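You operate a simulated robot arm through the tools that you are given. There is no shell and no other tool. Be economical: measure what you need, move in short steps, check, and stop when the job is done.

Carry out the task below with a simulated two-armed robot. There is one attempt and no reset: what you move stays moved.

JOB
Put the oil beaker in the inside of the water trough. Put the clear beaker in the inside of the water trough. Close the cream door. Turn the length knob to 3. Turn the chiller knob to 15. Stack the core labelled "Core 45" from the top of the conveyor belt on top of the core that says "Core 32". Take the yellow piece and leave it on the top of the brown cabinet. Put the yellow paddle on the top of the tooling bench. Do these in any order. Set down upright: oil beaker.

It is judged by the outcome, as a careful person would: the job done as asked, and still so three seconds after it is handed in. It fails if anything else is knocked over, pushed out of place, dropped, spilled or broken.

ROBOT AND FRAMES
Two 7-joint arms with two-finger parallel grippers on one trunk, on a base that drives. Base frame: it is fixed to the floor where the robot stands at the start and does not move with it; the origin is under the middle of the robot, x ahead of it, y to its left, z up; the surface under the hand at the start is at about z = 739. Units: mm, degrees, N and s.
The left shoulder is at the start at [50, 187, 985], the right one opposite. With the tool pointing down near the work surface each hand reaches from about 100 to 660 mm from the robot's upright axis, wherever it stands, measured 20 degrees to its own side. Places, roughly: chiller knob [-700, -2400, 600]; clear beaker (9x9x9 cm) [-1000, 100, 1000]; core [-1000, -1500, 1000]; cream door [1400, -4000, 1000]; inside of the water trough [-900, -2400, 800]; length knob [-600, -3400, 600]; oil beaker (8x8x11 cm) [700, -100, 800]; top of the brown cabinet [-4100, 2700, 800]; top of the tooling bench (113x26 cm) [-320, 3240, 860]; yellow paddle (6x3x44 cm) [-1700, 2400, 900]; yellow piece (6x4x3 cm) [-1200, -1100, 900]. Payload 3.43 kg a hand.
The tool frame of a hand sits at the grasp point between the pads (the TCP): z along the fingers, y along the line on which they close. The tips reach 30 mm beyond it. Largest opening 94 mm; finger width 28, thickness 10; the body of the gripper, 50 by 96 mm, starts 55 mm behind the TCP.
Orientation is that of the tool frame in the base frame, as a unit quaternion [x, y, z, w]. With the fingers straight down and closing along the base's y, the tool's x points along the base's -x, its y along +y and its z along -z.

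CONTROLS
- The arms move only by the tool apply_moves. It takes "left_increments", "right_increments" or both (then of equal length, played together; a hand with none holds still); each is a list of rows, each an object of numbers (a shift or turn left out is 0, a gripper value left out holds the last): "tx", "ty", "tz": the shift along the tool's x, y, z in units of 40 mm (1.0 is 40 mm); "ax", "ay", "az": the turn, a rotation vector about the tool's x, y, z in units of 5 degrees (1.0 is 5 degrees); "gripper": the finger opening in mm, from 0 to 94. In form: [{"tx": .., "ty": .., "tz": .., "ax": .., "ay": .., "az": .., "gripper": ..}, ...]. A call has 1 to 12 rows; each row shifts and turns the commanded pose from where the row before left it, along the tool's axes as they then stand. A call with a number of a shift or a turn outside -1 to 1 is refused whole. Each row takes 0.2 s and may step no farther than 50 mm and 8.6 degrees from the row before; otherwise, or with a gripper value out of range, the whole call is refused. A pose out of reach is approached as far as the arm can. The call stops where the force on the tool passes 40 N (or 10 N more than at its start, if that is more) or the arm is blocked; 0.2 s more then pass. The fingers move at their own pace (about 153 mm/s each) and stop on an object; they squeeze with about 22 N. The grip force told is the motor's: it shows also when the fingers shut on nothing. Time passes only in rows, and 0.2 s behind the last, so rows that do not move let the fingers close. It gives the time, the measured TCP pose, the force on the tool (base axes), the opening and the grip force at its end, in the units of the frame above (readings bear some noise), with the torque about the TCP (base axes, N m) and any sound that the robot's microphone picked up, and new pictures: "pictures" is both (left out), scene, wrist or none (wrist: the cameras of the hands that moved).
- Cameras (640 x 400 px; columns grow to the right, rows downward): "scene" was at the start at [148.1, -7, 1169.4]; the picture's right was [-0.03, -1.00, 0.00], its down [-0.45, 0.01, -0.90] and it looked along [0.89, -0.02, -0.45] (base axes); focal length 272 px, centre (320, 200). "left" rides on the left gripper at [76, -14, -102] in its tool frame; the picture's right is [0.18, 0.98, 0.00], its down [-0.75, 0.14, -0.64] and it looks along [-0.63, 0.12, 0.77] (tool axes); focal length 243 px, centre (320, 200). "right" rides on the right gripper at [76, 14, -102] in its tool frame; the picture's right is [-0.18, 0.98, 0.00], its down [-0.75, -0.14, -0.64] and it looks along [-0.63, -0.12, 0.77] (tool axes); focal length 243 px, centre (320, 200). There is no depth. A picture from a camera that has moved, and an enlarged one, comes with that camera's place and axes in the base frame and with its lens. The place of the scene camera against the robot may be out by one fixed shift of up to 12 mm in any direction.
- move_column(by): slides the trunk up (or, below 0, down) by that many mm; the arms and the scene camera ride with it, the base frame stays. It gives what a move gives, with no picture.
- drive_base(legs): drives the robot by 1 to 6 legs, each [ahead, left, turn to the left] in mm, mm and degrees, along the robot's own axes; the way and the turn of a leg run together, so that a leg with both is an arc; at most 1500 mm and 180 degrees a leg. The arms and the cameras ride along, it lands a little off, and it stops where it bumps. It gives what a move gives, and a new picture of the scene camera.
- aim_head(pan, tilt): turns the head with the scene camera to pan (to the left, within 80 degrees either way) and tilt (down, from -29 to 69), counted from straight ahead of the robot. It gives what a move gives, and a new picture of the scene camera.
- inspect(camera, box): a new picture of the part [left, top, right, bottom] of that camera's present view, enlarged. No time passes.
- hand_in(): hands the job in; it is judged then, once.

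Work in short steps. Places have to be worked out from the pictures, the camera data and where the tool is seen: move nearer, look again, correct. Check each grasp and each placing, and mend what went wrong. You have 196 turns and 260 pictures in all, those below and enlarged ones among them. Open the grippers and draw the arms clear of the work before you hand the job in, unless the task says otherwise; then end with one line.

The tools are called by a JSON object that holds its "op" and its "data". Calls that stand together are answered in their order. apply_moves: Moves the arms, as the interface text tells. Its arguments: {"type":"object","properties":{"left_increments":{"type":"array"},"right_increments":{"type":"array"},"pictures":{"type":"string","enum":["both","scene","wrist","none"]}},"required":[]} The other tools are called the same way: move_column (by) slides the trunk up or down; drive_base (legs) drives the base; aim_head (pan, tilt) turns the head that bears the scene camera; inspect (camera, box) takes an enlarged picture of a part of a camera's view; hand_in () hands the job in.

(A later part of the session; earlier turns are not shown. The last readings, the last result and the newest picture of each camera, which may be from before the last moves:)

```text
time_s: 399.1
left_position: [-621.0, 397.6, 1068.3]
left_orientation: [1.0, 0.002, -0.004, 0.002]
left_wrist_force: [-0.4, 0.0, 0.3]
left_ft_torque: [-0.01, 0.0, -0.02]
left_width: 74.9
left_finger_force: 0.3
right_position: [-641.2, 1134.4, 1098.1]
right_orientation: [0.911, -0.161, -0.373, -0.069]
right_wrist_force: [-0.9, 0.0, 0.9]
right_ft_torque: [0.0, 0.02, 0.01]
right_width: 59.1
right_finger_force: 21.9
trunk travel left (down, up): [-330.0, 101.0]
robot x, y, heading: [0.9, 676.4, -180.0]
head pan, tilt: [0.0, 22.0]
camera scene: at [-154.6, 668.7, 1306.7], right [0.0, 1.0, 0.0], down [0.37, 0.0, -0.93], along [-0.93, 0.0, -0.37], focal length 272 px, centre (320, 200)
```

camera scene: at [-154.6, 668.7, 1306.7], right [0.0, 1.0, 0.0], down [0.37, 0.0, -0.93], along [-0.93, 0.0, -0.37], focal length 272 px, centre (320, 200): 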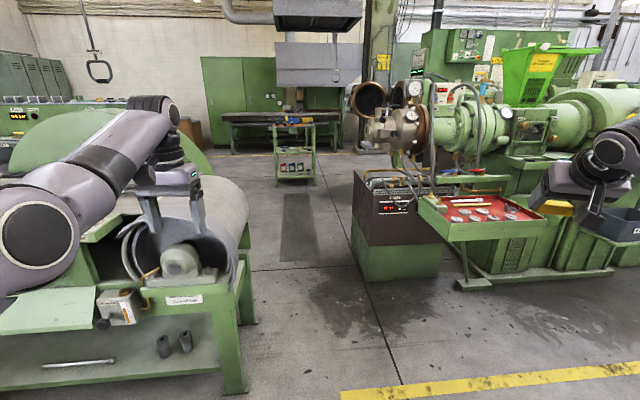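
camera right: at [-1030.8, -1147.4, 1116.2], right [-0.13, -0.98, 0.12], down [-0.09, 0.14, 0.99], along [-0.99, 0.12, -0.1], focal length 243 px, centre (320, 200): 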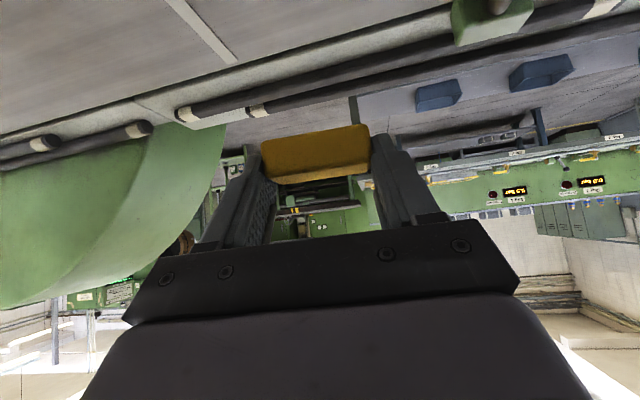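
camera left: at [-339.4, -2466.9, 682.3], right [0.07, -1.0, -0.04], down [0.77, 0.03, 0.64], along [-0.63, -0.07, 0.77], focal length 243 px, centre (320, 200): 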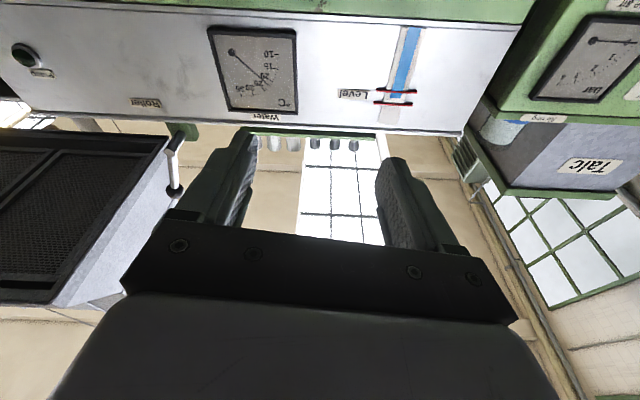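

The walkway ahead is ≈600–650 mm wide and staggered. First bring the right hand in closer to the body line.

{"op": "apply_moves", "data": {"right_increments": [{"tx": 0.275, "ty": 0.89, "tz": -0.28}, {"tx": 0.275, "ty": 0.89, "tz": -0.28}, {"tx": 0.275, "ty": 0.89, "tz": -0.28}, {"tx": 0.275, "ty": 0.89, "tz": -0.28}, {"tx": 0.275, "ty": 0.89, "tz": -0.28}, {"tx": 0.275, "ty": 0.89, "tz": -0.28}, {"tx": 0.275, "ty": 0.89, "tz": -0.28}, {"tx": 0.275, "ty": 0.89, "tz": -0.28}, {}], "pictures": "none"}}

{"op": "drive_base", "data": {"legs": [[1000, -15, 0], [500, 0, 0], [500, 110, 0]]}}

```text
time_s: 401.1
left_position: [-622.3, 397.5, 1068.7]
left_orientation: [1.0, 0.002, -0.004, 0.003]
left_wrist_force: [0.6, -1.0, 0.0]
left_ft_torque: [0.0, 0.0, 0.01]
left_width: 75.1
left_finger_force: 0.1
right_position: [-623.6, 824.7, 1096.7]
right_orientation: [0.911, -0.161, -0.373, -0.069]
right_wrist_force: [-0.1, -0.4, -0.2]
right_ft_torque: [-0.02, -0.01, 0.0]
right_width: 59.0
right_finger_force: 22.1
trunk travel left (down, up): [-330.0, 101.0]
robot x, y, heading: [-0.6, 671.7, -180.0]
head pan, tilt: [0.0, 22.0]
```

```text
time_s: 411.4
left_position: [-2617.8, 321.1, 1068.6]
left_orientation: [1.0, -0.004, -0.005, 0.003]
left_wrist_force: [-0.8, -0.9, 0.3]
left_ft_torque: [0.0, -0.02, -0.04]
left_width: 75.0
left_finger_force: 0.0
right_position: [-2615.2, 745.9, 1097.3]
right_orientation: [0.91, -0.165, -0.372, -0.072]
right_wrist_force: [0.7, -0.2, -0.3]
right_ft_torque: [-0.02, -0.01, 0.0]
right_width: 59.0
right_finger_force: 22.0
trunk travel left (down, up): [-330.0, 101.0]
robot x, y, heading: [-1996.1, 591.2, 179.5]
head pan, tilt: [0.0, 22.0]
camera scene: at [-2148.3, 586.4, 1306.7], right [0.01, 1.0, 0.0], down [0.38, 0.0, -0.93], along [-0.93, 0.01, -0.38], focal length 272 px, centre (320, 200)
```

scene: 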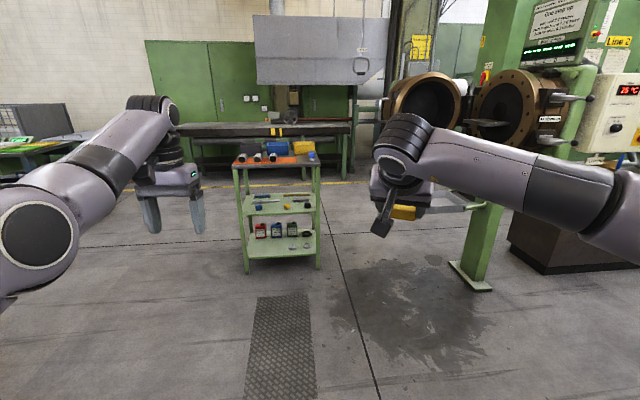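

Through. Line 2 with the brown cabinet is ahead-right. Drive to x≈-3050, turn to +y and go up the aisle between the machine lines.

{"op": "drive_base", "data": {"legs": [[1050, 0, 0], [0, 0, -90], [900, 0, 0]]}}

{"op": "aim_head", "data": {"pan": 45, "tilt": 22}}

```text
time_s: 425.0
left_position: [-3286.3, 2133.3, 1068.0]
left_orientation: [-0.699, 0.716, 0.005, 0.001]
left_wrist_force: [-0.3, -0.5, -0.5]
left_ft_torque: [-0.01, 0.01, -0.04]
left_width: 74.8
left_finger_force: 0.1
right_position: [-2860.2, 2124.8, 1098.1]
right_orientation: [-0.521, 0.764, 0.211, 0.315]
right_wrist_force: [0.0, 1.7, -1.1]
right_ft_torque: [-0.02, -0.01, 0.02]
right_width: 58.9
right_finger_force: 22.0
trunk travel left (down, up): [-330.0, 101.0]
robot x, y, heading: [-3024.9, 1504.6, 88.7]
head pan, tilt: [0.0, 22.0]
camera scene: at [-3025.8, 1653.3, 1306.7], right [1.0, -0.02, 0.0], down [-0.01, -0.37, -0.93], along [0.02, 0.93, -0.37], focal length 272 px, centre (320, 200)
```

scene: 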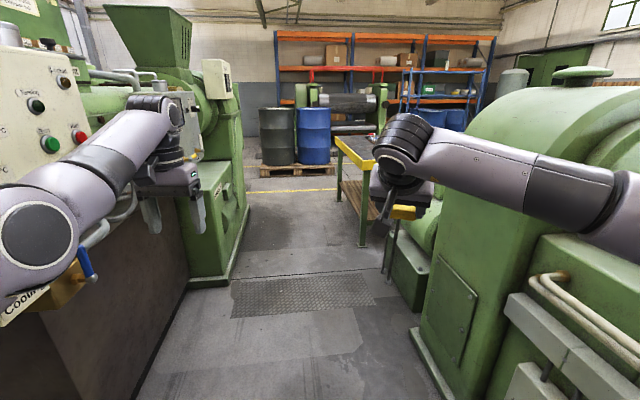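

```text
time_s: 426.1
left_position: [-3285.8, 2133.4, 1068.6]
left_orientation: [-0.699, 0.715, 0.005, 0.002]
left_wrist_force: [0.4, -0.2, -0.6]
left_ft_torque: [0.0, 0.04, 0.03]
left_width: 75.2
left_finger_force: 0.0
right_position: [-2860.5, 2122.8, 1097.2]
right_orientation: [-0.521, 0.764, 0.212, 0.316]
right_wrist_force: [0.2, -0.2, -0.1]
right_ft_torque: [0.0, 0.03, -0.02]
right_width: 59.0
right_finger_force: 21.6
trunk travel left (down, up): [-330.0, 101.0]
robot x, y, heading: [-3027.6, 1506.2, 88.4]
head pan, tilt: [45.0, 22.0]
camera scene: at [-3092.1, 1627.6, 1306.7], right [0.72, 0.69, 0.0], down [0.26, -0.27, -0.93], along [-0.64, 0.67, -0.37], focal length 272 px, centre (320, 200)
```

scene: 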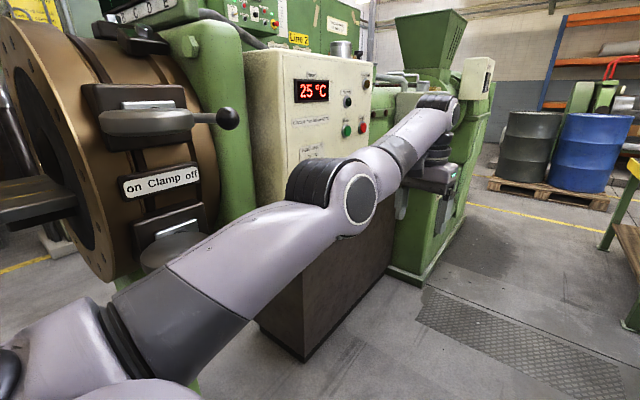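

Corridor is ~1.4 m wide here; cabinet front ≈ x -3880. Drive to y≈2700, face -x, and view the cabinet top.

{"op": "drive_base", "data": {"legs": [[1180, 0, 0], [0, 0, 91.5]]}}

{"op": "aim_head", "data": {"pan": 0, "tilt": 25}}

```text
time_s: 434.1
left_position: [-3584.0, 3021.9, 1070.1]
left_orientation: [0.889, -0.458, -0.002, -0.005]
left_wrist_force: [7.4, -2.9, 1.2]
left_ft_torque: [0.34, 0.83, 0.22]
left_width: 74.7
left_finger_force: 0.0
right_position: [-3260.7, 3270.7, 1098.8]
right_orientation: [0.746, -0.547, -0.306, -0.227]
right_wrist_force: [-0.5, -0.6, -0.2]
right_ft_torque: [-0.02, -0.02, 0.02]
right_width: 59.2
right_finger_force: 22.4
trunk travel left (down, up): [-330.0, 101.0]
robot x, y, heading: [-3003.6, 2687.2, 127.6]
head pan, tilt: [45.0, 22.0]
stopped in leg 2: the force on the tool passed its limit at 90 N (the readings are from after the stop); the commanded pose is now the measured one
camera scene: at [-3132.5, 2739.3, 1306.9], right [0.13, 0.99, 0.0], down [0.37, -0.05, -0.93], along [-0.92, 0.12, -0.37], focal length 272 px, centre (320, 200)
```

scene: 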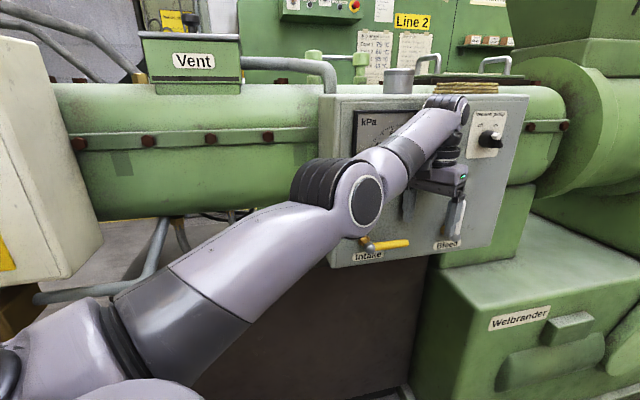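

```text
time_s: 435.2
left_position: [-3584.8, 3022.8, 1070.1]
left_orientation: [0.889, -0.458, -0.002, -0.005]
left_wrist_force: [9.8, -1.4, 1.7]
left_ft_torque: [0.15, 1.16, 0.21]
left_width: 75.1
left_finger_force: 0.1
right_position: [-3260.5, 3270.2, 1098.0]
right_orientation: [0.745, -0.548, -0.305, -0.227]
right_wrist_force: [0.2, -0.4, -0.7]
right_ft_torque: [-0.04, -0.01, 0.0]
right_width: 59.1
right_finger_force: 22.0
trunk travel left (down, up): [-330.0, 101.0]
robot x, y, heading: [-3005.0, 2685.4, 127.2]
head pan, tilt: [0.0, 25.0]
camera scene: at [-3096.0, 2800.4, 1302.1], right [0.79, 0.61, 0.0], down [0.26, -0.34, -0.91], along [-0.55, 0.72, -0.42], focal length 272 px, centre (320, 200)
```

scene: 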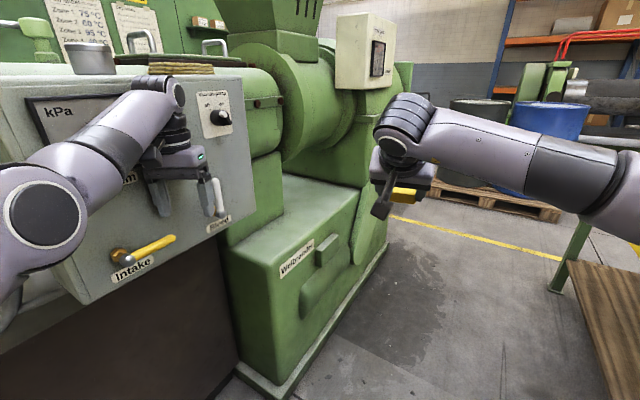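

The left fingers touched the gray gauge box (it protrudes to x≈-3620). Turn back slightly, shift away, then complete the turn.

{"op": "drive_base", "data": {"legs": [[0, 0, -8], [-80, -130, 0], [0, 0, 60]]}}

{"op": "aim_head", "data": {"pan": 0, "tilt": 28}}

```text
time_s: 440.2
left_position: [-3473.1, 2423.4, 1068.0]
left_orientation: [1.0, -0.018, -0.005, -0.004]
left_wrist_force: [-0.1, 1.0, -0.7]
left_ft_torque: [0.02, -0.01, 0.01]
left_width: 75.0
left_finger_force: 0.1
right_position: [-3472.8, 2830.8, 1097.0]
right_orientation: [0.911, -0.16, -0.374, -0.069]
right_wrist_force: [-0.1, -0.7, -0.1]
right_ft_torque: [-0.02, -0.01, -0.01]
right_width: 59.1
right_finger_force: 21.6
trunk travel left (down, up): [-330.0, 101.0]
robot x, y, heading: [-2851.9, 2679.4, 179.7]
head pan, tilt: [0.0, 25.0]
camera scene: at [-3004.0, 2675.7, 1301.9], right [0.0, 1.0, 0.0], down [0.42, 0.0, -0.91], along [-0.91, 0.0, -0.42], focal length 272 px, centre (320, 200)
```

scene: 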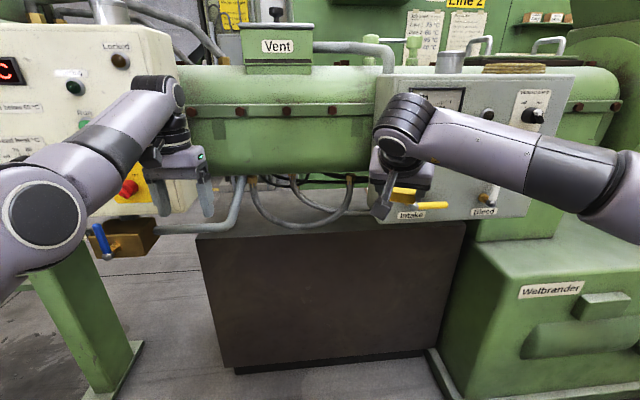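

```text
time_s: 440.9
left_position: [-3472.0, 2423.1, 1067.9]
left_orientation: [1.0, -0.018, -0.003, -0.004]
left_wrist_force: [-0.6, -0.3, 0.9]
left_ft_torque: [-0.03, -0.01, 0.01]
left_width: 75.1
left_finger_force: 0.1
right_position: [-3471.7, 2831.0, 1097.5]
right_orientation: [0.911, -0.161, -0.374, -0.069]
right_wrist_force: [0.0, -0.6, -0.6]
right_ft_torque: [-0.05, -0.01, 0.01]
right_width: 59.2
right_finger_force: 22.3
trunk travel left (down, up): [-330.0, 101.0]
robot x, y, heading: [-2852.4, 2682.5, 179.9]
head pan, tilt: [0.0, 28.0]
camera scene: at [-3003.1, 2675.8, 1297.1], right [0.0, 1.0, 0.0], down [0.47, 0.0, -0.88], along [-0.88, 0.0, -0.47], focal length 272 px, centre (320, 200)
```

scene: 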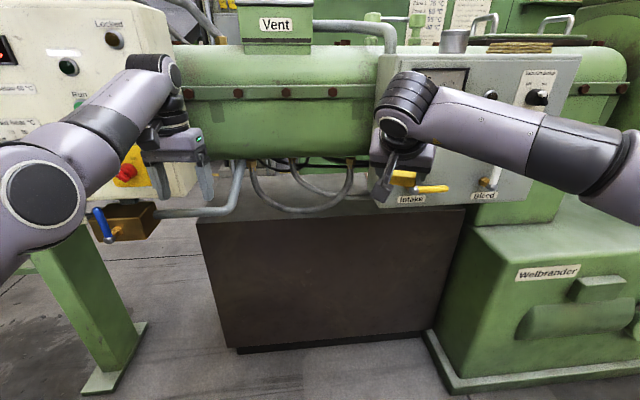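

Zoom on the free strip of the cabinet top.

{"op": "inspect", "data": {"camera": "scene", "box": [180, 145, 400, 245]}}

```text
2.91 times, centred on (290, 195) of scene
camera zoom: at [-3003.1, 2675.8, 1297.1], right [0.0, 1.0, 0.0], down [0.47, 0.0, -0.88], along [-0.88, 0.0, -0.47], focal length 793 px, centre (407, 214)
```

zoom: 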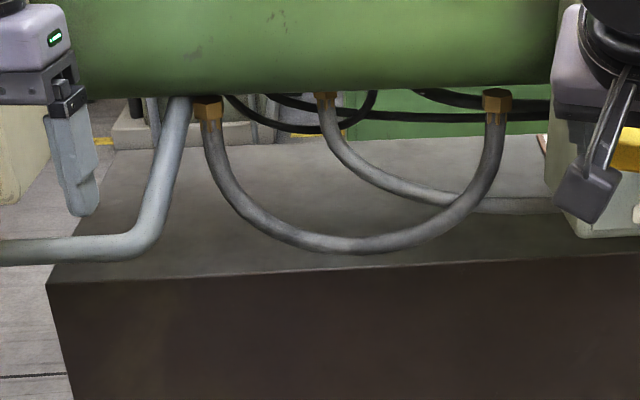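

The top is partly covered by hoses and a gauge box. Lower the trunk 250 to look under the gauge box from the front.

{"op": "move_column", "data": {"by": -250}}

{"op": "aim_head", "data": {"pan": 0, "tilt": 12}}

```text
time_s: 443.5
left_position: [-3471.5, 2422.9, 818.3]
left_orientation: [1.0, -0.017, -0.004, -0.004]
left_wrist_force: [-0.3, 0.5, -0.1]
left_ft_torque: [0.0, 0.01, -0.01]
left_width: 75.0
left_finger_force: 0.2
right_position: [-3471.4, 2831.7, 847.1]
right_orientation: [0.911, -0.16, -0.374, -0.068]
right_wrist_force: [-0.5, 0.6, -0.4]
right_ft_torque: [0.02, -0.01, 0.02]
right_width: 59.3
right_finger_force: 22.3
trunk travel left (down, up): [-80.0, 351.0]
robot x, y, heading: [-2851.0, 2678.9, 179.9]
head pan, tilt: [0.0, 28.0]
```

```text
time_s: 444.2
left_position: [-3473.4, 2423.2, 818.9]
left_orientation: [1.0, -0.017, -0.003, -0.005]
left_wrist_force: [-0.4, -0.5, -0.4]
left_ft_torque: [-0.01, 0.0, 0.0]
left_width: 75.0
left_finger_force: 0.1
right_position: [-3472.4, 2831.2, 847.7]
right_orientation: [0.911, -0.16, -0.374, -0.069]
right_wrist_force: [-0.1, 0.1, -0.3]
right_ft_torque: [0.0, 0.01, -0.02]
right_width: 59.3
right_finger_force: 22.0
trunk travel left (down, up): [-80.0, 351.0]
robot x, y, heading: [-2853.5, 2681.4, 179.9]
head pan, tilt: [0.0, 12.0]
camera scene: at [-3005.1, 2675.8, 1072.9], right [0.0, 1.0, 0.0], down [0.21, 0.0, -0.98], along [-0.98, 0.0, -0.21], focal length 272 px, centre (320, 200)
```

scene: 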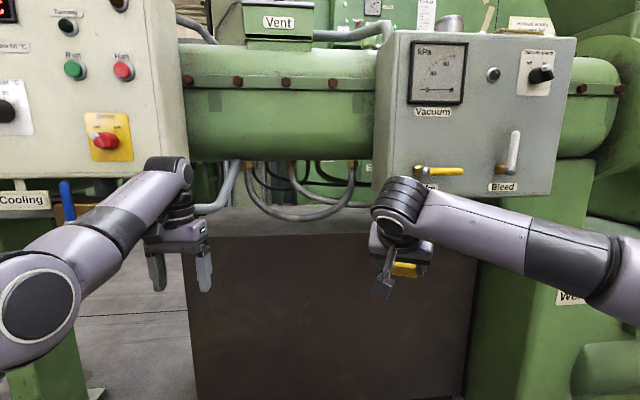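

Measurements: cabinet top z≈786, x -3800…-4180; gauge-box bottom z≈962 at x≈-3594. I'll slide the piece in under the gauge box at y≈2960 with the hand nearly horizontal. Square the yaw and tilt up.

{"op": "apply_moves", "data": {"right_increments": [{"ax": -0.72, "az": -0.73}, {"ax": -0.72, "az": -0.73}, {"ax": -0.72, "az": -0.73}, {"ax": -0.72, "az": -0.73}, {"ay": -1}, {"ay": -1}, {"ay": -1}, {"ay": -1}, {"ay": -1}, {"ay": -1}, {}]}}

```text
time_s: 446.6
left_position: [-3472.5, 2421.4, 818.5]
left_orientation: [1.0, -0.017, -0.003, -0.004]
left_wrist_force: [0.4, -0.5, -1.2]
left_ft_torque: [-0.02, 0.02, 0.03]
left_width: 75.0
left_finger_force: 0.1
right_position: [-3471.5, 2829.9, 847.3]
right_orientation: [0.795, 0.005, -0.606, 0.0]
right_wrist_force: [0.2, 0.8, -0.3]
right_ft_torque: [0.01, -0.02, 0.01]
right_width: 59.2
right_finger_force: 21.8
trunk travel left (down, up): [-80.0, 351.0]
robot x, y, heading: [-2852.7, 2681.3, 179.7]
head pan, tilt: [0.0, 12.0]
camera scene: at [-3005.1, 2675.8, 1073.0], right [0.0, 1.0, 0.0], down [0.21, 0.0, -0.98], along [-0.98, 0.0, -0.21], focal length 272 px, centre (320, 200)
camera right: at [-3353.6, 2817.5, 800.0], right [-0.04, -0.98, 0.17], down [0.42, 0.14, 0.9], along [-0.91, 0.11, 0.41], focal length 243 px, centre (320, 200)
```

scene: 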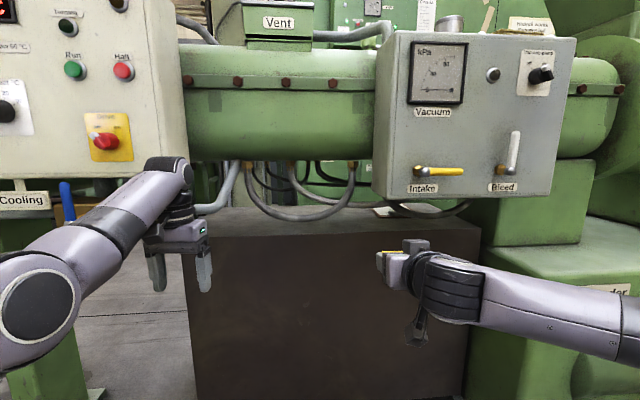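
right: 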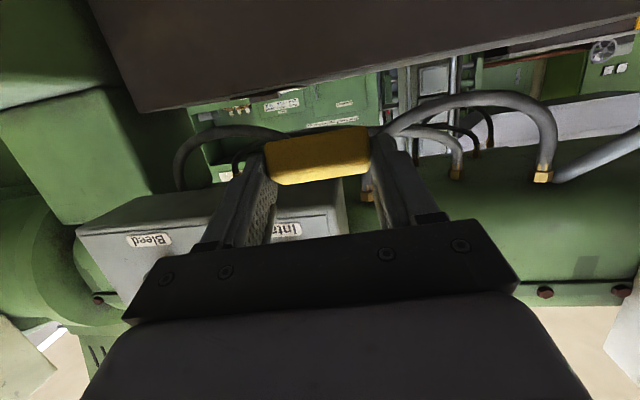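

Hoses also hang under the gauge box, so I'll instead go over the main hose loop (y≈2620) at 45° tilt. Restore 45°, raise the trunk 90, strafe left 210 and measure the hose with the wrist camera.

{"op": "apply_moves", "data": {"right_increments": [{"ay": 1}, {"ay": 1}, {"ay": 1}, {"ay": 1}, {"ay": 1}, {"ay": 0.9}, {}], "pictures": "none"}}

{"op": "move_column", "data": {"by": 110}}

{"op": "drive_base", "data": {"legs": [[0, 210, 0], [80, 0, 0]]}}

{"op": "inspect", "data": {"camera": "right", "box": [0, 0, 640, 400]}}

```text
time_s: 448.2
left_position: [-3472.0, 2423.0, 819.2]
left_orientation: [1.0, -0.018, -0.003, -0.004]
left_wrist_force: [0.4, 0.3, -0.2]
left_ft_torque: [0.01, 0.0, -0.01]
left_width: 75.0
left_finger_force: 0.1
right_position: [-3472.8, 2831.5, 847.3]
right_orientation: [0.924, 0.004, -0.382, -0.001]
right_wrist_force: [-1.0, -0.8, -1.2]
right_ft_torque: [0.0, 0.0, 0.01]
right_width: 59.0
right_finger_force: 22.0
trunk travel left (down, up): [-80.0, 351.0]
robot x, y, heading: [-2847.9, 2681.3, 180.2]
head pan, tilt: [0.0, 12.0]
```

```text
time_s: 449.7
left_position: [-3471.0, 2423.1, 928.6]
left_orientation: [1.0, -0.018, -0.003, -0.005]
left_wrist_force: [-1.2, -0.6, 1.1]
left_ft_torque: [-0.03, -0.01, 0.02]
left_width: 75.1
left_finger_force: 0.1
right_position: [-3472.7, 2831.7, 956.9]
right_orientation: [0.924, 0.005, -0.382, -0.001]
right_wrist_force: [0.5, -0.9, -1.4]
right_ft_torque: [-0.02, -0.02, 0.01]
right_width: 59.2
right_finger_force: 22.2
trunk travel left (down, up): [-190.0, 241.0]
robot x, y, heading: [-2853.3, 2679.0, 179.7]
head pan, tilt: [0.0, 12.0]
```

```text
time_s: 452.7
left_position: [-3507.6, 2212.7, 934.3]
left_orientation: [1.0, -0.012, 0.011, -0.003]
left_wrist_force: [28.2, 4.1, 3.8]
left_ft_torque: [-0.44, 2.84, 0.21]
left_width: 75.0
left_finger_force: 0.0
right_position: [-3517.6, 2620.5, 958.5]
right_orientation: [0.923, 0.004, -0.384, -0.002]
right_wrist_force: [0.9, 0.4, -1.0]
right_ft_torque: [0.03, -0.02, -0.03]
right_width: 59.0
right_finger_force: 21.8
trunk travel left (down, up): [-190.0, 241.0]
robot x, y, heading: [-2897.1, 2470.5, -179.8]
head pan, tilt: [0.0, 12.0]
stopped in leg 2: the force on the tool passed its limit at 171 N (the readings are from after the stop); the commanded pose is now the measured one
camera scene: at [-3048.3, 2466.5, 1183.6], right [0.0, 1.0, 0.0], down [0.2, 0.0, -0.98], along [-0.98, 0.0, -0.2], focal length 272 px, centre (320, 200)
```

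scene: 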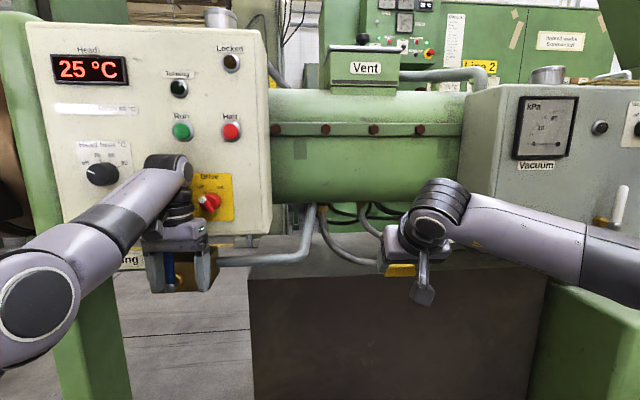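

```text
1.00 times, centred on (320, 200) of right (not enlarged: the box is as wide or as high as the picture)
camera zoom: at [-3390.6, 2607.3, 975.5], right [-0.12, -0.98, 0.12], down [-0.08, 0.13, 0.99], along [-0.99, 0.11, -0.09], focal length 243 px, centre (320, 200)
```

zoom: 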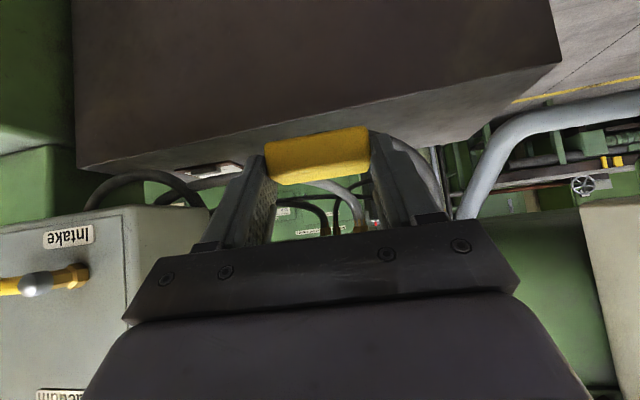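

The left hand bumped the cooling-valve area. Back off at once and inspect that valve.

{"op": "drive_base", "data": {"legs": [[-110, 0, 0]]}}

{"op": "apply_moves", "data": {"left_increments": [{"tz": -0.9}, {"tz": -0.9}, {"tz": -0.9}, {"tz": -0.9}, {}], "pictures": "scene"}}

```text
time_s: 453.9
left_position: [-3400.8, 2212.4, 931.9]
left_orientation: [1.0, -0.012, 0.012, -0.003]
left_wrist_force: [0.1, 0.0, 0.6]
left_ft_torque: [0.05, -0.02, 0.0]
left_width: 74.9
left_finger_force: 0.1
right_position: [-3410.2, 2620.6, 956.5]
right_orientation: [0.924, 0.005, -0.382, -0.001]
right_wrist_force: [-0.4, -0.2, -0.4]
right_ft_torque: [0.0, -0.06, -0.01]
right_width: 59.1
right_finger_force: 21.9
trunk travel left (down, up): [-190.0, 241.0]
robot x, y, heading: [-2789.6, 2469.1, 179.9]
head pan, tilt: [0.0, 12.0]
camera scene: at [-2942.0, 2466.0, 1183.1], right [0.0, 1.0, 0.0], down [0.21, 0.0, -0.98], along [-0.98, 0.0, -0.21], focal length 272 px, centre (320, 200)
```

scene: 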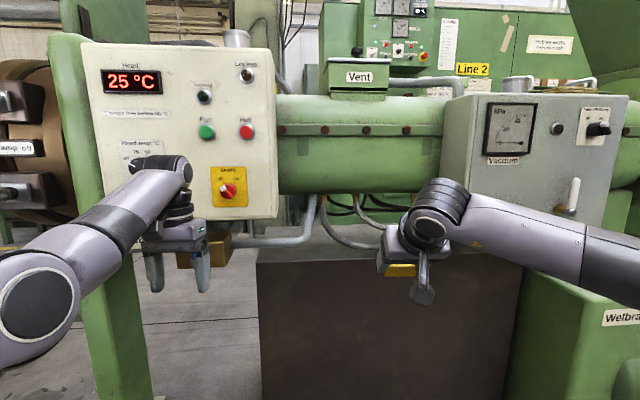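

```text
time_s: 455.1
left_position: [-3371.4, 2213.4, 1021.9]
left_orientation: [1.0, -0.009, 0.006, -0.004]
left_wrist_force: [0.3, -0.5, -0.9]
left_ft_torque: [0.01, 0.04, -0.01]
left_width: 75.0
left_finger_force: 0.1
left hand out of reach, approached as far as the arm can: row 1, 2, 3, 4
right_position: [-3409.1, 2621.5, 955.8]
right_orientation: [0.924, 0.004, -0.382, -0.001]
right_wrist_force: [-0.5, 0.3, -0.3]
right_ft_torque: [-0.01, -0.01, -0.02]
right_width: 59.1
right_finger_force: 21.8
trunk travel left (down, up): [-190.0, 241.0]
robot x, y, heading: [-2788.3, 2471.9, 180.0]
head pan, tilt: [0.0, 12.0]
camera scene: at [-2942.3, 2466.0, 1183.0], right [0.0, 1.0, 0.0], down [0.21, 0.0, -0.98], along [-0.98, 0.0, -0.21], focal length 272 px, centre (320, 200)
```

scene: 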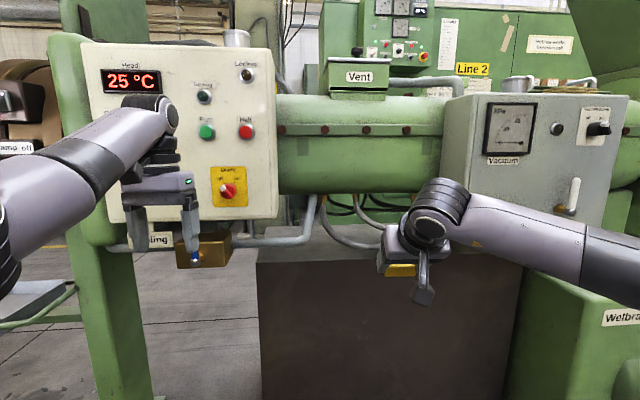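

{"op": "inspect", "data": {"camera": "scene", "box": [110, 200, 250, 290]}}

{"op": "inspect", "data": {"camera": "left", "box": [0, 0, 640, 400]}}

```text
4.44 times, centred on (180, 245) of scene
camera zoom: at [-2942.3, 2466.0, 1183.0], right [0.0, 1.0, 0.0], down [0.21, 0.0, -0.98], along [-0.98, 0.0, -0.21], focal length 1211 px, centre (942, 0)
```

zoom: 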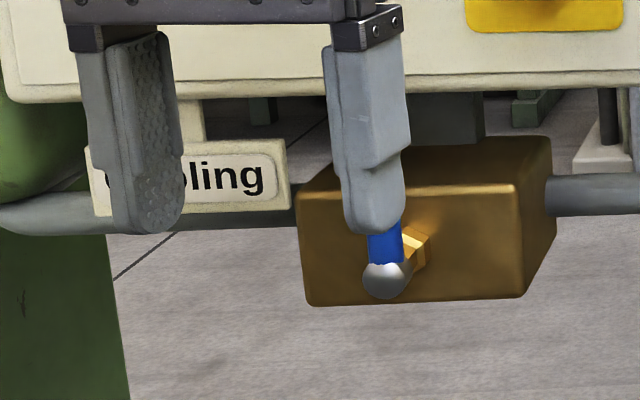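

```text
1.00 times, centred on (320, 200) of left (not enlarged: the box is as wide or as high as the picture)
camera zoom: at [-3298.2, 2225.2, 1125.7], right [0.17, -0.99, -0.01], down [-0.76, -0.13, 0.63], along [-0.62, -0.1, -0.78], focal length 243 px, centre (320, 200)
```

zoom: 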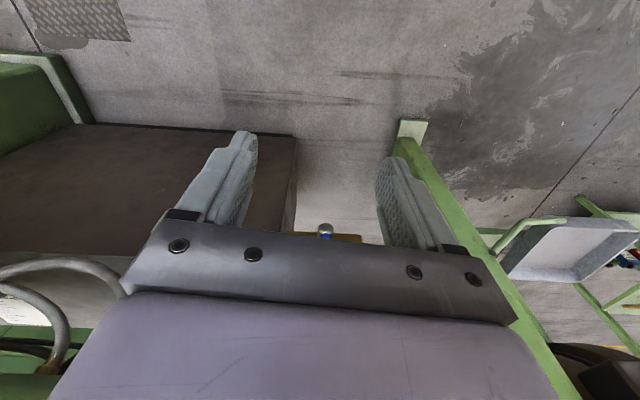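

The cooling valve looks unchanged (handle still up). Now tuck the left hand: try moving it inward and back.

{"op": "apply_moves", "data": {"left_increments": [{"ty": -0.8}, {"ty": -0.8}, {"ty": -0.8, "tx": 0.4}, {"tx": 0.8}, {"tx": 0.8}, {"tx": 0.8}, {"tx": 0.8}, {}], "pictures": "scene"}}

```text
time_s: 457.1
left_position: [-3314.4, 2274.1, 1048.5]
left_orientation: [0.999, 0.018, 0.013, -0.037]
left_wrist_force: [0.4, 0.4, 0.1]
left_ft_torque: [-0.01, -0.03, 0.03]
left_width: 75.1
left_finger_force: 0.0
left hand out of reach, approached as far as the arm can: row 2, 3, 4, 5, 6, 7
right_position: [-3409.7, 2620.7, 956.5]
right_orientation: [0.924, 0.004, -0.382, -0.002]
right_wrist_force: [-0.1, -0.2, -0.4]
right_ft_torque: [0.0, 0.02, 0.0]
right_width: 59.0
right_finger_force: 21.9
trunk travel left (down, up): [-190.0, 241.0]
robot x, y, heading: [-2787.0, 2475.0, 179.8]
head pan, tilt: [0.0, 12.0]
stopped in row 8 (left hand): the arm was blocked; the commanded pose is now the measured one
camera scene: at [-2942.2, 2466.0, 1182.9], right [0.0, 1.0, 0.0], down [0.21, 0.0, -0.98], along [-0.98, 0.0, -0.21], focal length 272 px, centre (320, 200)
```

scene: 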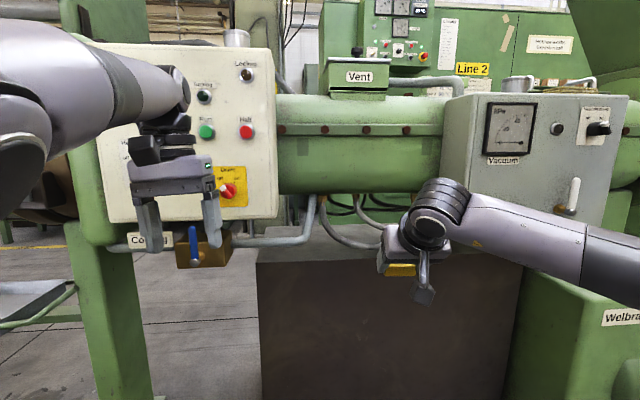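

The left hand is tucked to 527 mm. Now extend the right arm as far as it will go (keeps the elbow straight and clear of the gauge box), and lift the left hand a bit.

{"op": "apply_moves", "data": {"right_increments": [{"tz": 0.65, "tx": -0.65}, {"tz": 0.65, "tx": -0.65}, {"tz": 0.65, "tx": -0.65}, {"tz": 0.65, "tx": -0.65}, {}], "left_increments": [{"tz": -0.5}, {"tz": -0.5}, {}, {}, {}]}}

```text
time_s: 458.3
left_position: [-3314.6, 2272.4, 1087.1]
left_orientation: [0.999, 0.016, 0.013, -0.034]
left_wrist_force: [-0.3, -0.1, -0.2]
left_ft_torque: [0.03, -0.01, 0.01]
left_width: 75.1
left_finger_force: 0.0
right_position: [-3534.8, 2621.3, 954.0]
right_orientation: [0.924, 0.004, -0.383, -0.002]
right_wrist_force: [0.6, -0.3, -1.1]
right_ft_torque: [-0.01, -0.01, 0.0]
right_width: 58.9
right_finger_force: 22.4
right hand out of reach, approached as far as the arm can: row 4
trunk travel left (down, up): [-190.0, 241.0]
robot x, y, heading: [-2785.0, 2467.8, 180.0]
head pan, tilt: [0.0, 12.0]
camera scene: at [-2942.0, 2466.0, 1183.0], right [0.0, 1.0, 0.0], down [0.21, 0.0, -0.98], along [-0.98, 0.0, -0.21], focal length 272 px, centre (320, 200)
camera right: at [-3409.0, 2607.9, 971.8], right [-0.12, -0.98, 0.12], down [-0.08, 0.14, 0.99], along [-0.99, 0.11, -0.1], focal length 243 px, centre (320, 200)
camera left: at [-3243.4, 2282.2, 1193.0], right [0.22, -0.97, -0.06], down [-0.77, -0.21, 0.61], along [-0.61, -0.08, -0.79], focal length 243 px, centre (320, 200)
```

scene: 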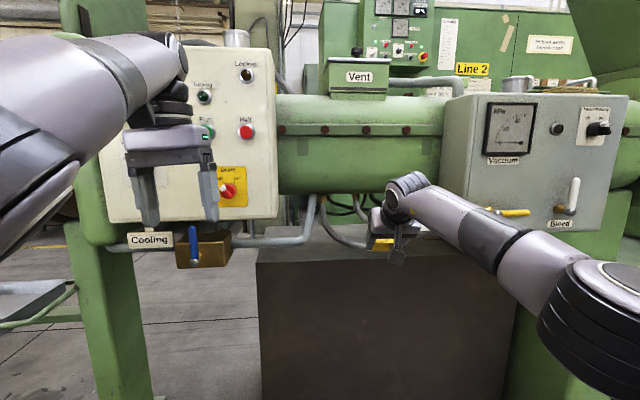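
right: 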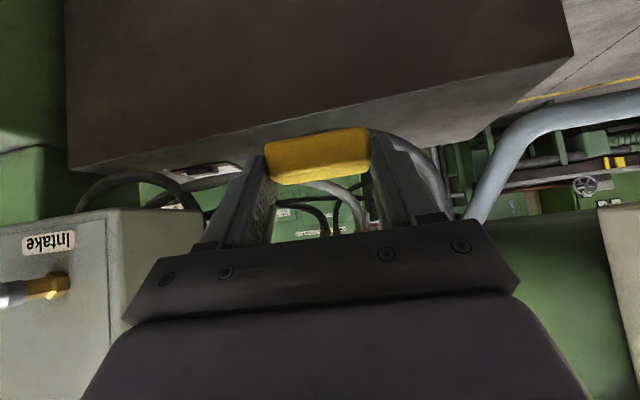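
left: 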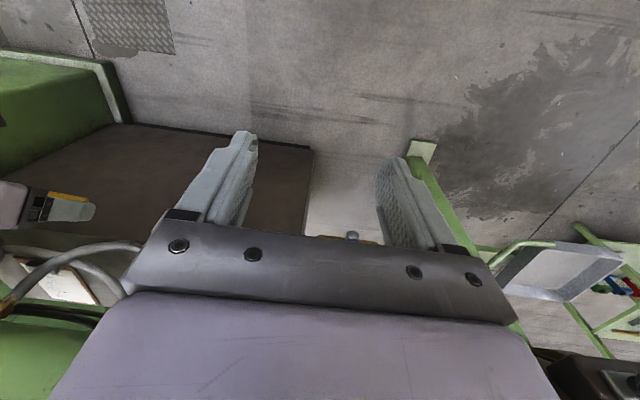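

Full extension is 747 mm. Pull back 110 mm to keep reserve for the diagonal entry, then drive ahead ~280.

{"op": "apply_moves", "data": {"right_increments": [{"tz": -0.65, "tx": 0.65}, {"tz": -0.65, "tx": 0.65}, {"tz": -0.65, "tx": 0.65}, {}], "pictures": "none"}}

{"op": "drive_base", "data": {"legs": [[150, 0, 0], [120, 0, 0]]}}

{"op": "inspect", "data": {"camera": "right", "box": [0, 0, 640, 400]}}

{"op": "inspect", "data": {"camera": "left", "box": [0, 100, 320, 300]}}

```text
time_s: 459.3
left_position: [-3315.3, 2273.2, 1088.1]
left_orientation: [0.999, 0.016, 0.013, -0.034]
left_wrist_force: [-0.1, -0.3, 0.2]
left_ft_torque: [0.0, -0.01, -0.01]
left_width: 75.1
left_finger_force: 0.1
right_position: [-3425.6, 2623.1, 953.5]
right_orientation: [0.924, 0.004, -0.383, -0.001]
right_wrist_force: [0.6, 0.2, -0.6]
right_ft_torque: [-0.03, -0.04, -0.02]
right_width: 59.0
right_finger_force: 22.3
trunk travel left (down, up): [-190.0, 241.0]
robot x, y, heading: [-2789.3, 2467.6, 179.9]
head pan, tilt: [0.0, 12.0]
```

```text
time_s: 461.3
left_position: [-3510.5, 2273.0, 1089.0]
left_orientation: [0.998, 0.023, 0.034, -0.037]
left_wrist_force: [10.3, 0.3, 0.3]
left_ft_torque: [-0.08, 0.98, 0.23]
left_width: 75.1
left_finger_force: 0.1
right_position: [-3629.8, 2623.6, 953.0]
right_orientation: [0.924, 0.004, -0.382, -0.002]
right_wrist_force: [-0.3, 0.2, -1.3]
right_ft_torque: [-0.04, 0.0, 0.01]
right_width: 59.3
right_finger_force: 22.6
trunk travel left (down, up): [-190.0, 241.0]
robot x, y, heading: [-2999.5, 2467.8, -179.6]
head pan, tilt: [0.0, 12.0]
stopped in leg 2: the force on the tool passed its limit at 157 N (the readings are from after the stop); the commanded pose is now the measured one
camera scene: at [-3145.7, 2466.4, 1183.4], right [0.0, 1.0, 0.0], down [0.21, 0.0, -0.98], along [-0.98, 0.0, -0.21], focal length 272 px, centre (320, 200)
```

scene: 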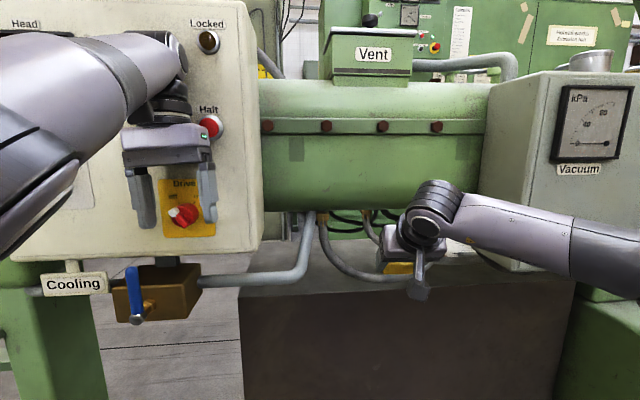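

```text
1.00 times, centred on (320, 200) of right (not enlarged: the box is as wide or as high as the picture)
camera zoom: at [-3504.0, 2608.9, 970.4], right [-0.13, -0.98, 0.12], down [-0.08, 0.13, 0.99], along [-0.99, 0.11, -0.1], focal length 243 px, centre (320, 200)
```

zoom: 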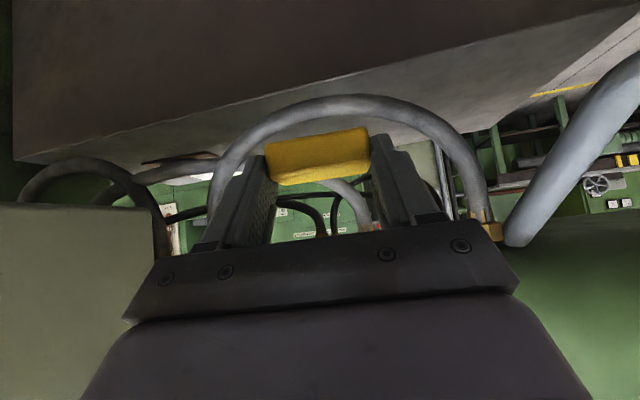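

```text
2.00 times, centred on (160, 200) of left
camera zoom: at [-3442.8, 2283.8, 1197.8], right [0.23, -0.97, -0.06], down [-0.79, -0.22, 0.58], along [-0.57, -0.09, -0.81], focal length 485 px, centre (640, 200)
```

zoom: 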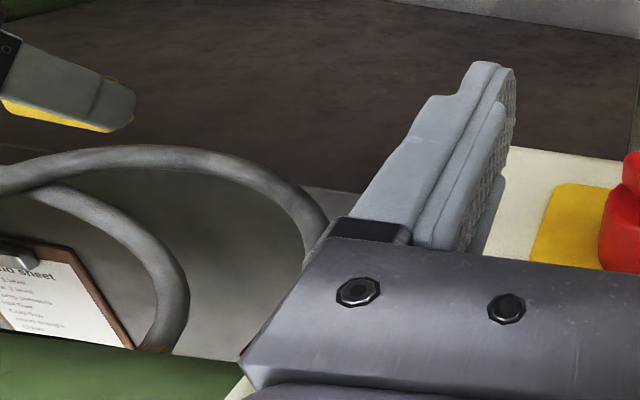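

The left hand met the cream control box (x≈-3535). Back off 250 and rotate the robot 20° left so the left hand swings back and the right shoulder comes forward.

{"op": "drive_base", "data": {"legs": [[-240, 0, 0], [0, 0, 20]]}}

{"op": "apply_moves", "data": {"right_increments": [{"ax": 0.71, "az": 0.71}, {"ax": 0.71, "az": 0.71}, {"ax": 0.71, "az": 0.71}, {"ax": 0.7, "az": 0.7}, {"ty": -0.95}, {"ty": -0.95}, {"ty": -0.95}, {"ty": -0.95}, {"ty": -0.95}, {"ty": -0.95}, {}], "pictures": "scene"}}

```text
time_s: 463.0
left_position: [-3302.6, 2271.4, 1088.8]
left_orientation: [0.999, 0.023, 0.032, -0.036]
left_wrist_force: [-0.2, 0.0, 0.8]
left_ft_torque: [0.0, -0.01, 0.02]
left_width: 74.9
left_finger_force: 0.1
right_position: [-3421.4, 2621.4, 953.1]
right_orientation: [0.924, 0.005, -0.382, -0.001]
right_wrist_force: [-0.4, -0.3, -0.8]
right_ft_torque: [0.01, -0.03, 0.0]
right_width: 59.1
right_finger_force: 21.8
trunk travel left (down, up): [-190.0, 241.0]
robot x, y, heading: [-2784.0, 2471.6, -179.8]
head pan, tilt: [0.0, 12.0]
stopped in leg 1: the robot was blocked; the commanded pose is now the measured one
camera scene: at [-2937.7, 2465.5, 1183.0], right [0.0, 1.0, 0.0], down [0.21, 0.0, -0.98], along [-0.98, 0.0, -0.21], focal length 272 px, centre (320, 200)
```

scene: 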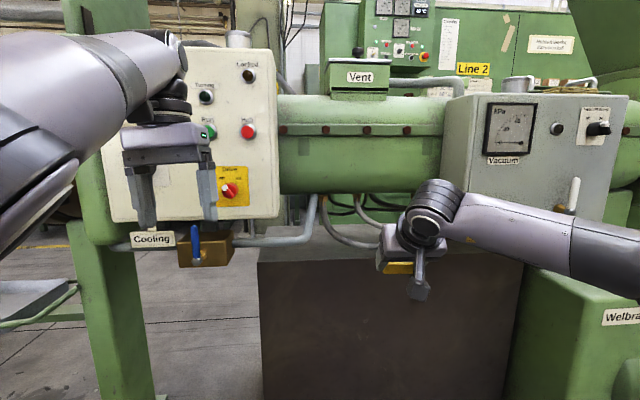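

```text
time_s: 465.4
left_position: [-3302.0, 2272.1, 1090.4]
left_orientation: [0.999, 0.023, 0.032, -0.035]
left_wrist_force: [0.2, -0.1, -0.3]
left_ft_torque: [0.02, -0.02, -0.01]
left_width: 75.1
left_finger_force: 0.0
right_position: [-3345.0, 2836.2, 953.1]
right_orientation: [0.91, -0.156, -0.378, -0.068]
right_wrist_force: [0.0, 0.2, -0.3]
right_ft_torque: [0.0, 0.0, -0.01]
right_width: 58.9
right_finger_force: 22.3
trunk travel left (down, up): [-190.0, 241.0]
robot x, y, heading: [-2784.2, 2473.3, -179.5]
head pan, tilt: [0.0, 12.0]
camera scene: at [-2937.5, 2465.5, 1183.0], right [0.0, 1.0, 0.0], down [0.21, 0.0, -0.98], along [-0.98, 0.0, -0.21], focal length 272 px, centre (320, 200)
```

scene: 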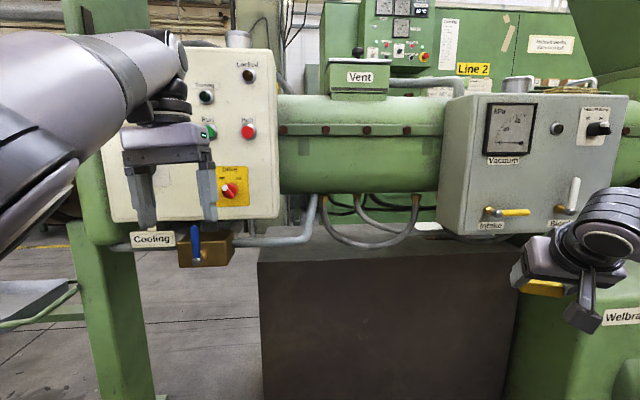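

Blocked behind, so no rotation happened yet. Move 40 ahead, then rotate 20° left; the hand should land near y≈2620.

{"op": "drive_base", "data": {"legs": [[40, 0, 0], [0, 0, 20]]}}

{"op": "inspect", "data": {"camera": "scene", "box": [0, 100, 640, 400]}}

```text
time_s: 467.4
left_position: [-3243.7, 2106.9, 1090.3]
left_orientation: [0.98, 0.195, 0.025, -0.041]
left_wrist_force: [0.0, 0.0, -0.3]
left_ft_torque: [0.03, 0.02, 0.0]
left_width: 74.8
left_finger_force: 0.1
right_position: [-3474.8, 2622.3, 954.2]
right_orientation: [0.924, 0.004, -0.383, -0.001]
right_wrist_force: [0.4, -0.3, -0.6]
right_ft_torque: [0.0, -0.02, 0.04]
right_width: 59.0
right_finger_force: 21.7
trunk travel left (down, up): [-190.0, 241.0]
robot x, y, heading: [-2823.3, 2467.2, -160.3]
head pan, tilt: [0.0, 12.0]
camera scene: at [-2968.1, 2413.8, 1183.0], right [-0.34, 0.94, 0.0], down [0.2, 0.07, -0.98], along [-0.92, -0.33, -0.21], focal length 272 px, centre (320, 200)
```

scene: 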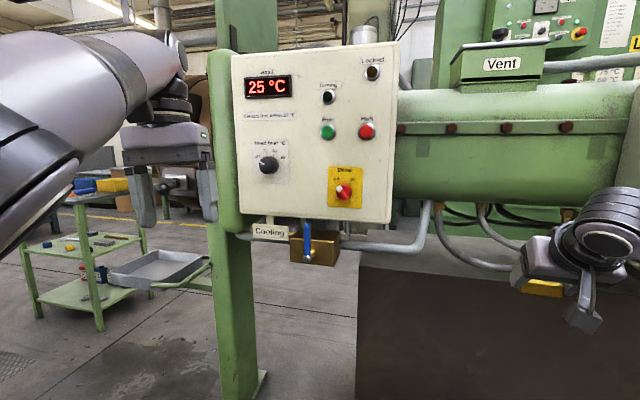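

```text
1.00 times, centred on (320, 250) of scene (not enlarged: the box is as wide or as high as the picture)
camera zoom: at [-2968.1, 2413.8, 1183.0], right [-0.34, 0.94, 0.0], down [0.2, 0.07, -0.98], along [-0.92, -0.33, -0.21], focal length 272 px, centre (320, 150)
```

zoom: 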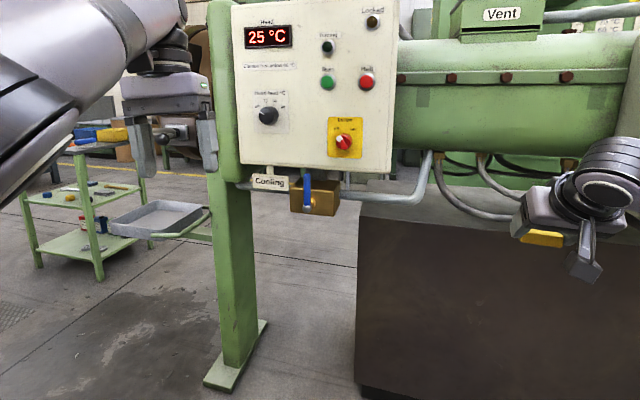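

Check the drive switch that the left hand was near.

{"op": "inspect", "data": {"camera": "scene", "box": [300, 150, 380, 270]}}

{"op": "drive_base", "data": {"legs": [[187, -64, 0]]}}

{"op": "inspect", "data": {"camera": "right", "box": [0, 0, 640, 400]}}

```text
3.33 times, centred on (340, 210) of scene
camera zoom: at [-2968.1, 2413.8, 1183.0], right [-0.34, 0.94, 0.0], down [0.2, 0.07, -0.98], along [-0.92, -0.33, -0.21], focal length 908 px, centre (253, 167)
```

zoom: 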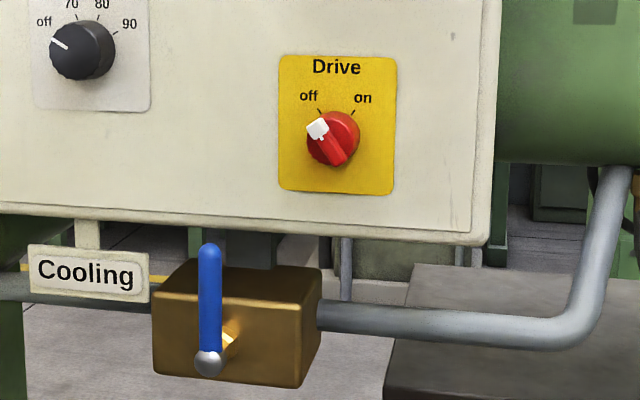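

```text
time_s: 468.9
left_position: [-3442.9, 2102.8, 1090.2]
left_orientation: [0.98, 0.195, 0.025, -0.04]
left_wrist_force: [-0.5, 0.5, 0.4]
left_ft_torque: [0.0, -0.02, -0.01]
left_width: 75.1
left_finger_force: 0.0
right_position: [-3674.6, 2617.8, 953.4]
right_orientation: [0.924, 0.004, -0.383, -0.001]
right_wrist_force: [-0.6, -0.8, -0.7]
right_ft_torque: [0.0, -0.02, 0.0]
right_width: 59.0
right_finger_force: 22.2
trunk travel left (down, up): [-190.0, 241.0]
robot x, y, heading: [-3025.0, 2467.8, -160.0]
head pan, tilt: [0.0, 12.0]
camera scene: at [-3167.7, 2409.1, 1182.9], right [-0.34, 0.94, 0.0], down [0.2, 0.07, -0.98], along [-0.92, -0.34, -0.21], focal length 272 px, centre (320, 200)
```

scene: 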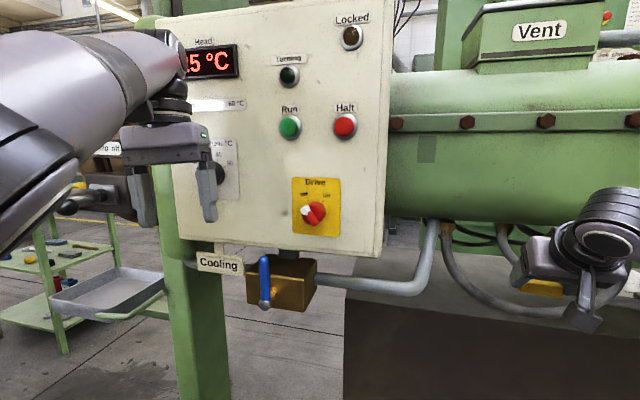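

```text
1.00 times, centred on (320, 200) of right (not enlarged: the box is as wide or as high as the picture)
camera zoom: at [-3548.8, 2604.0, 971.2], right [-0.12, -0.98, 0.12], down [-0.08, 0.14, 0.99], along [-0.99, 0.11, -0.09], focal length 243 px, centre (320, 200)
```

zoom: 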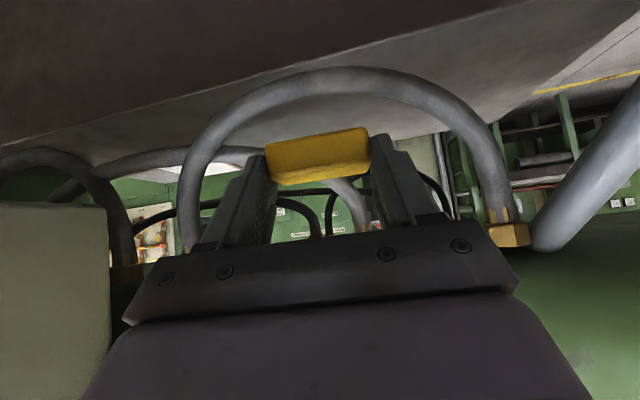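

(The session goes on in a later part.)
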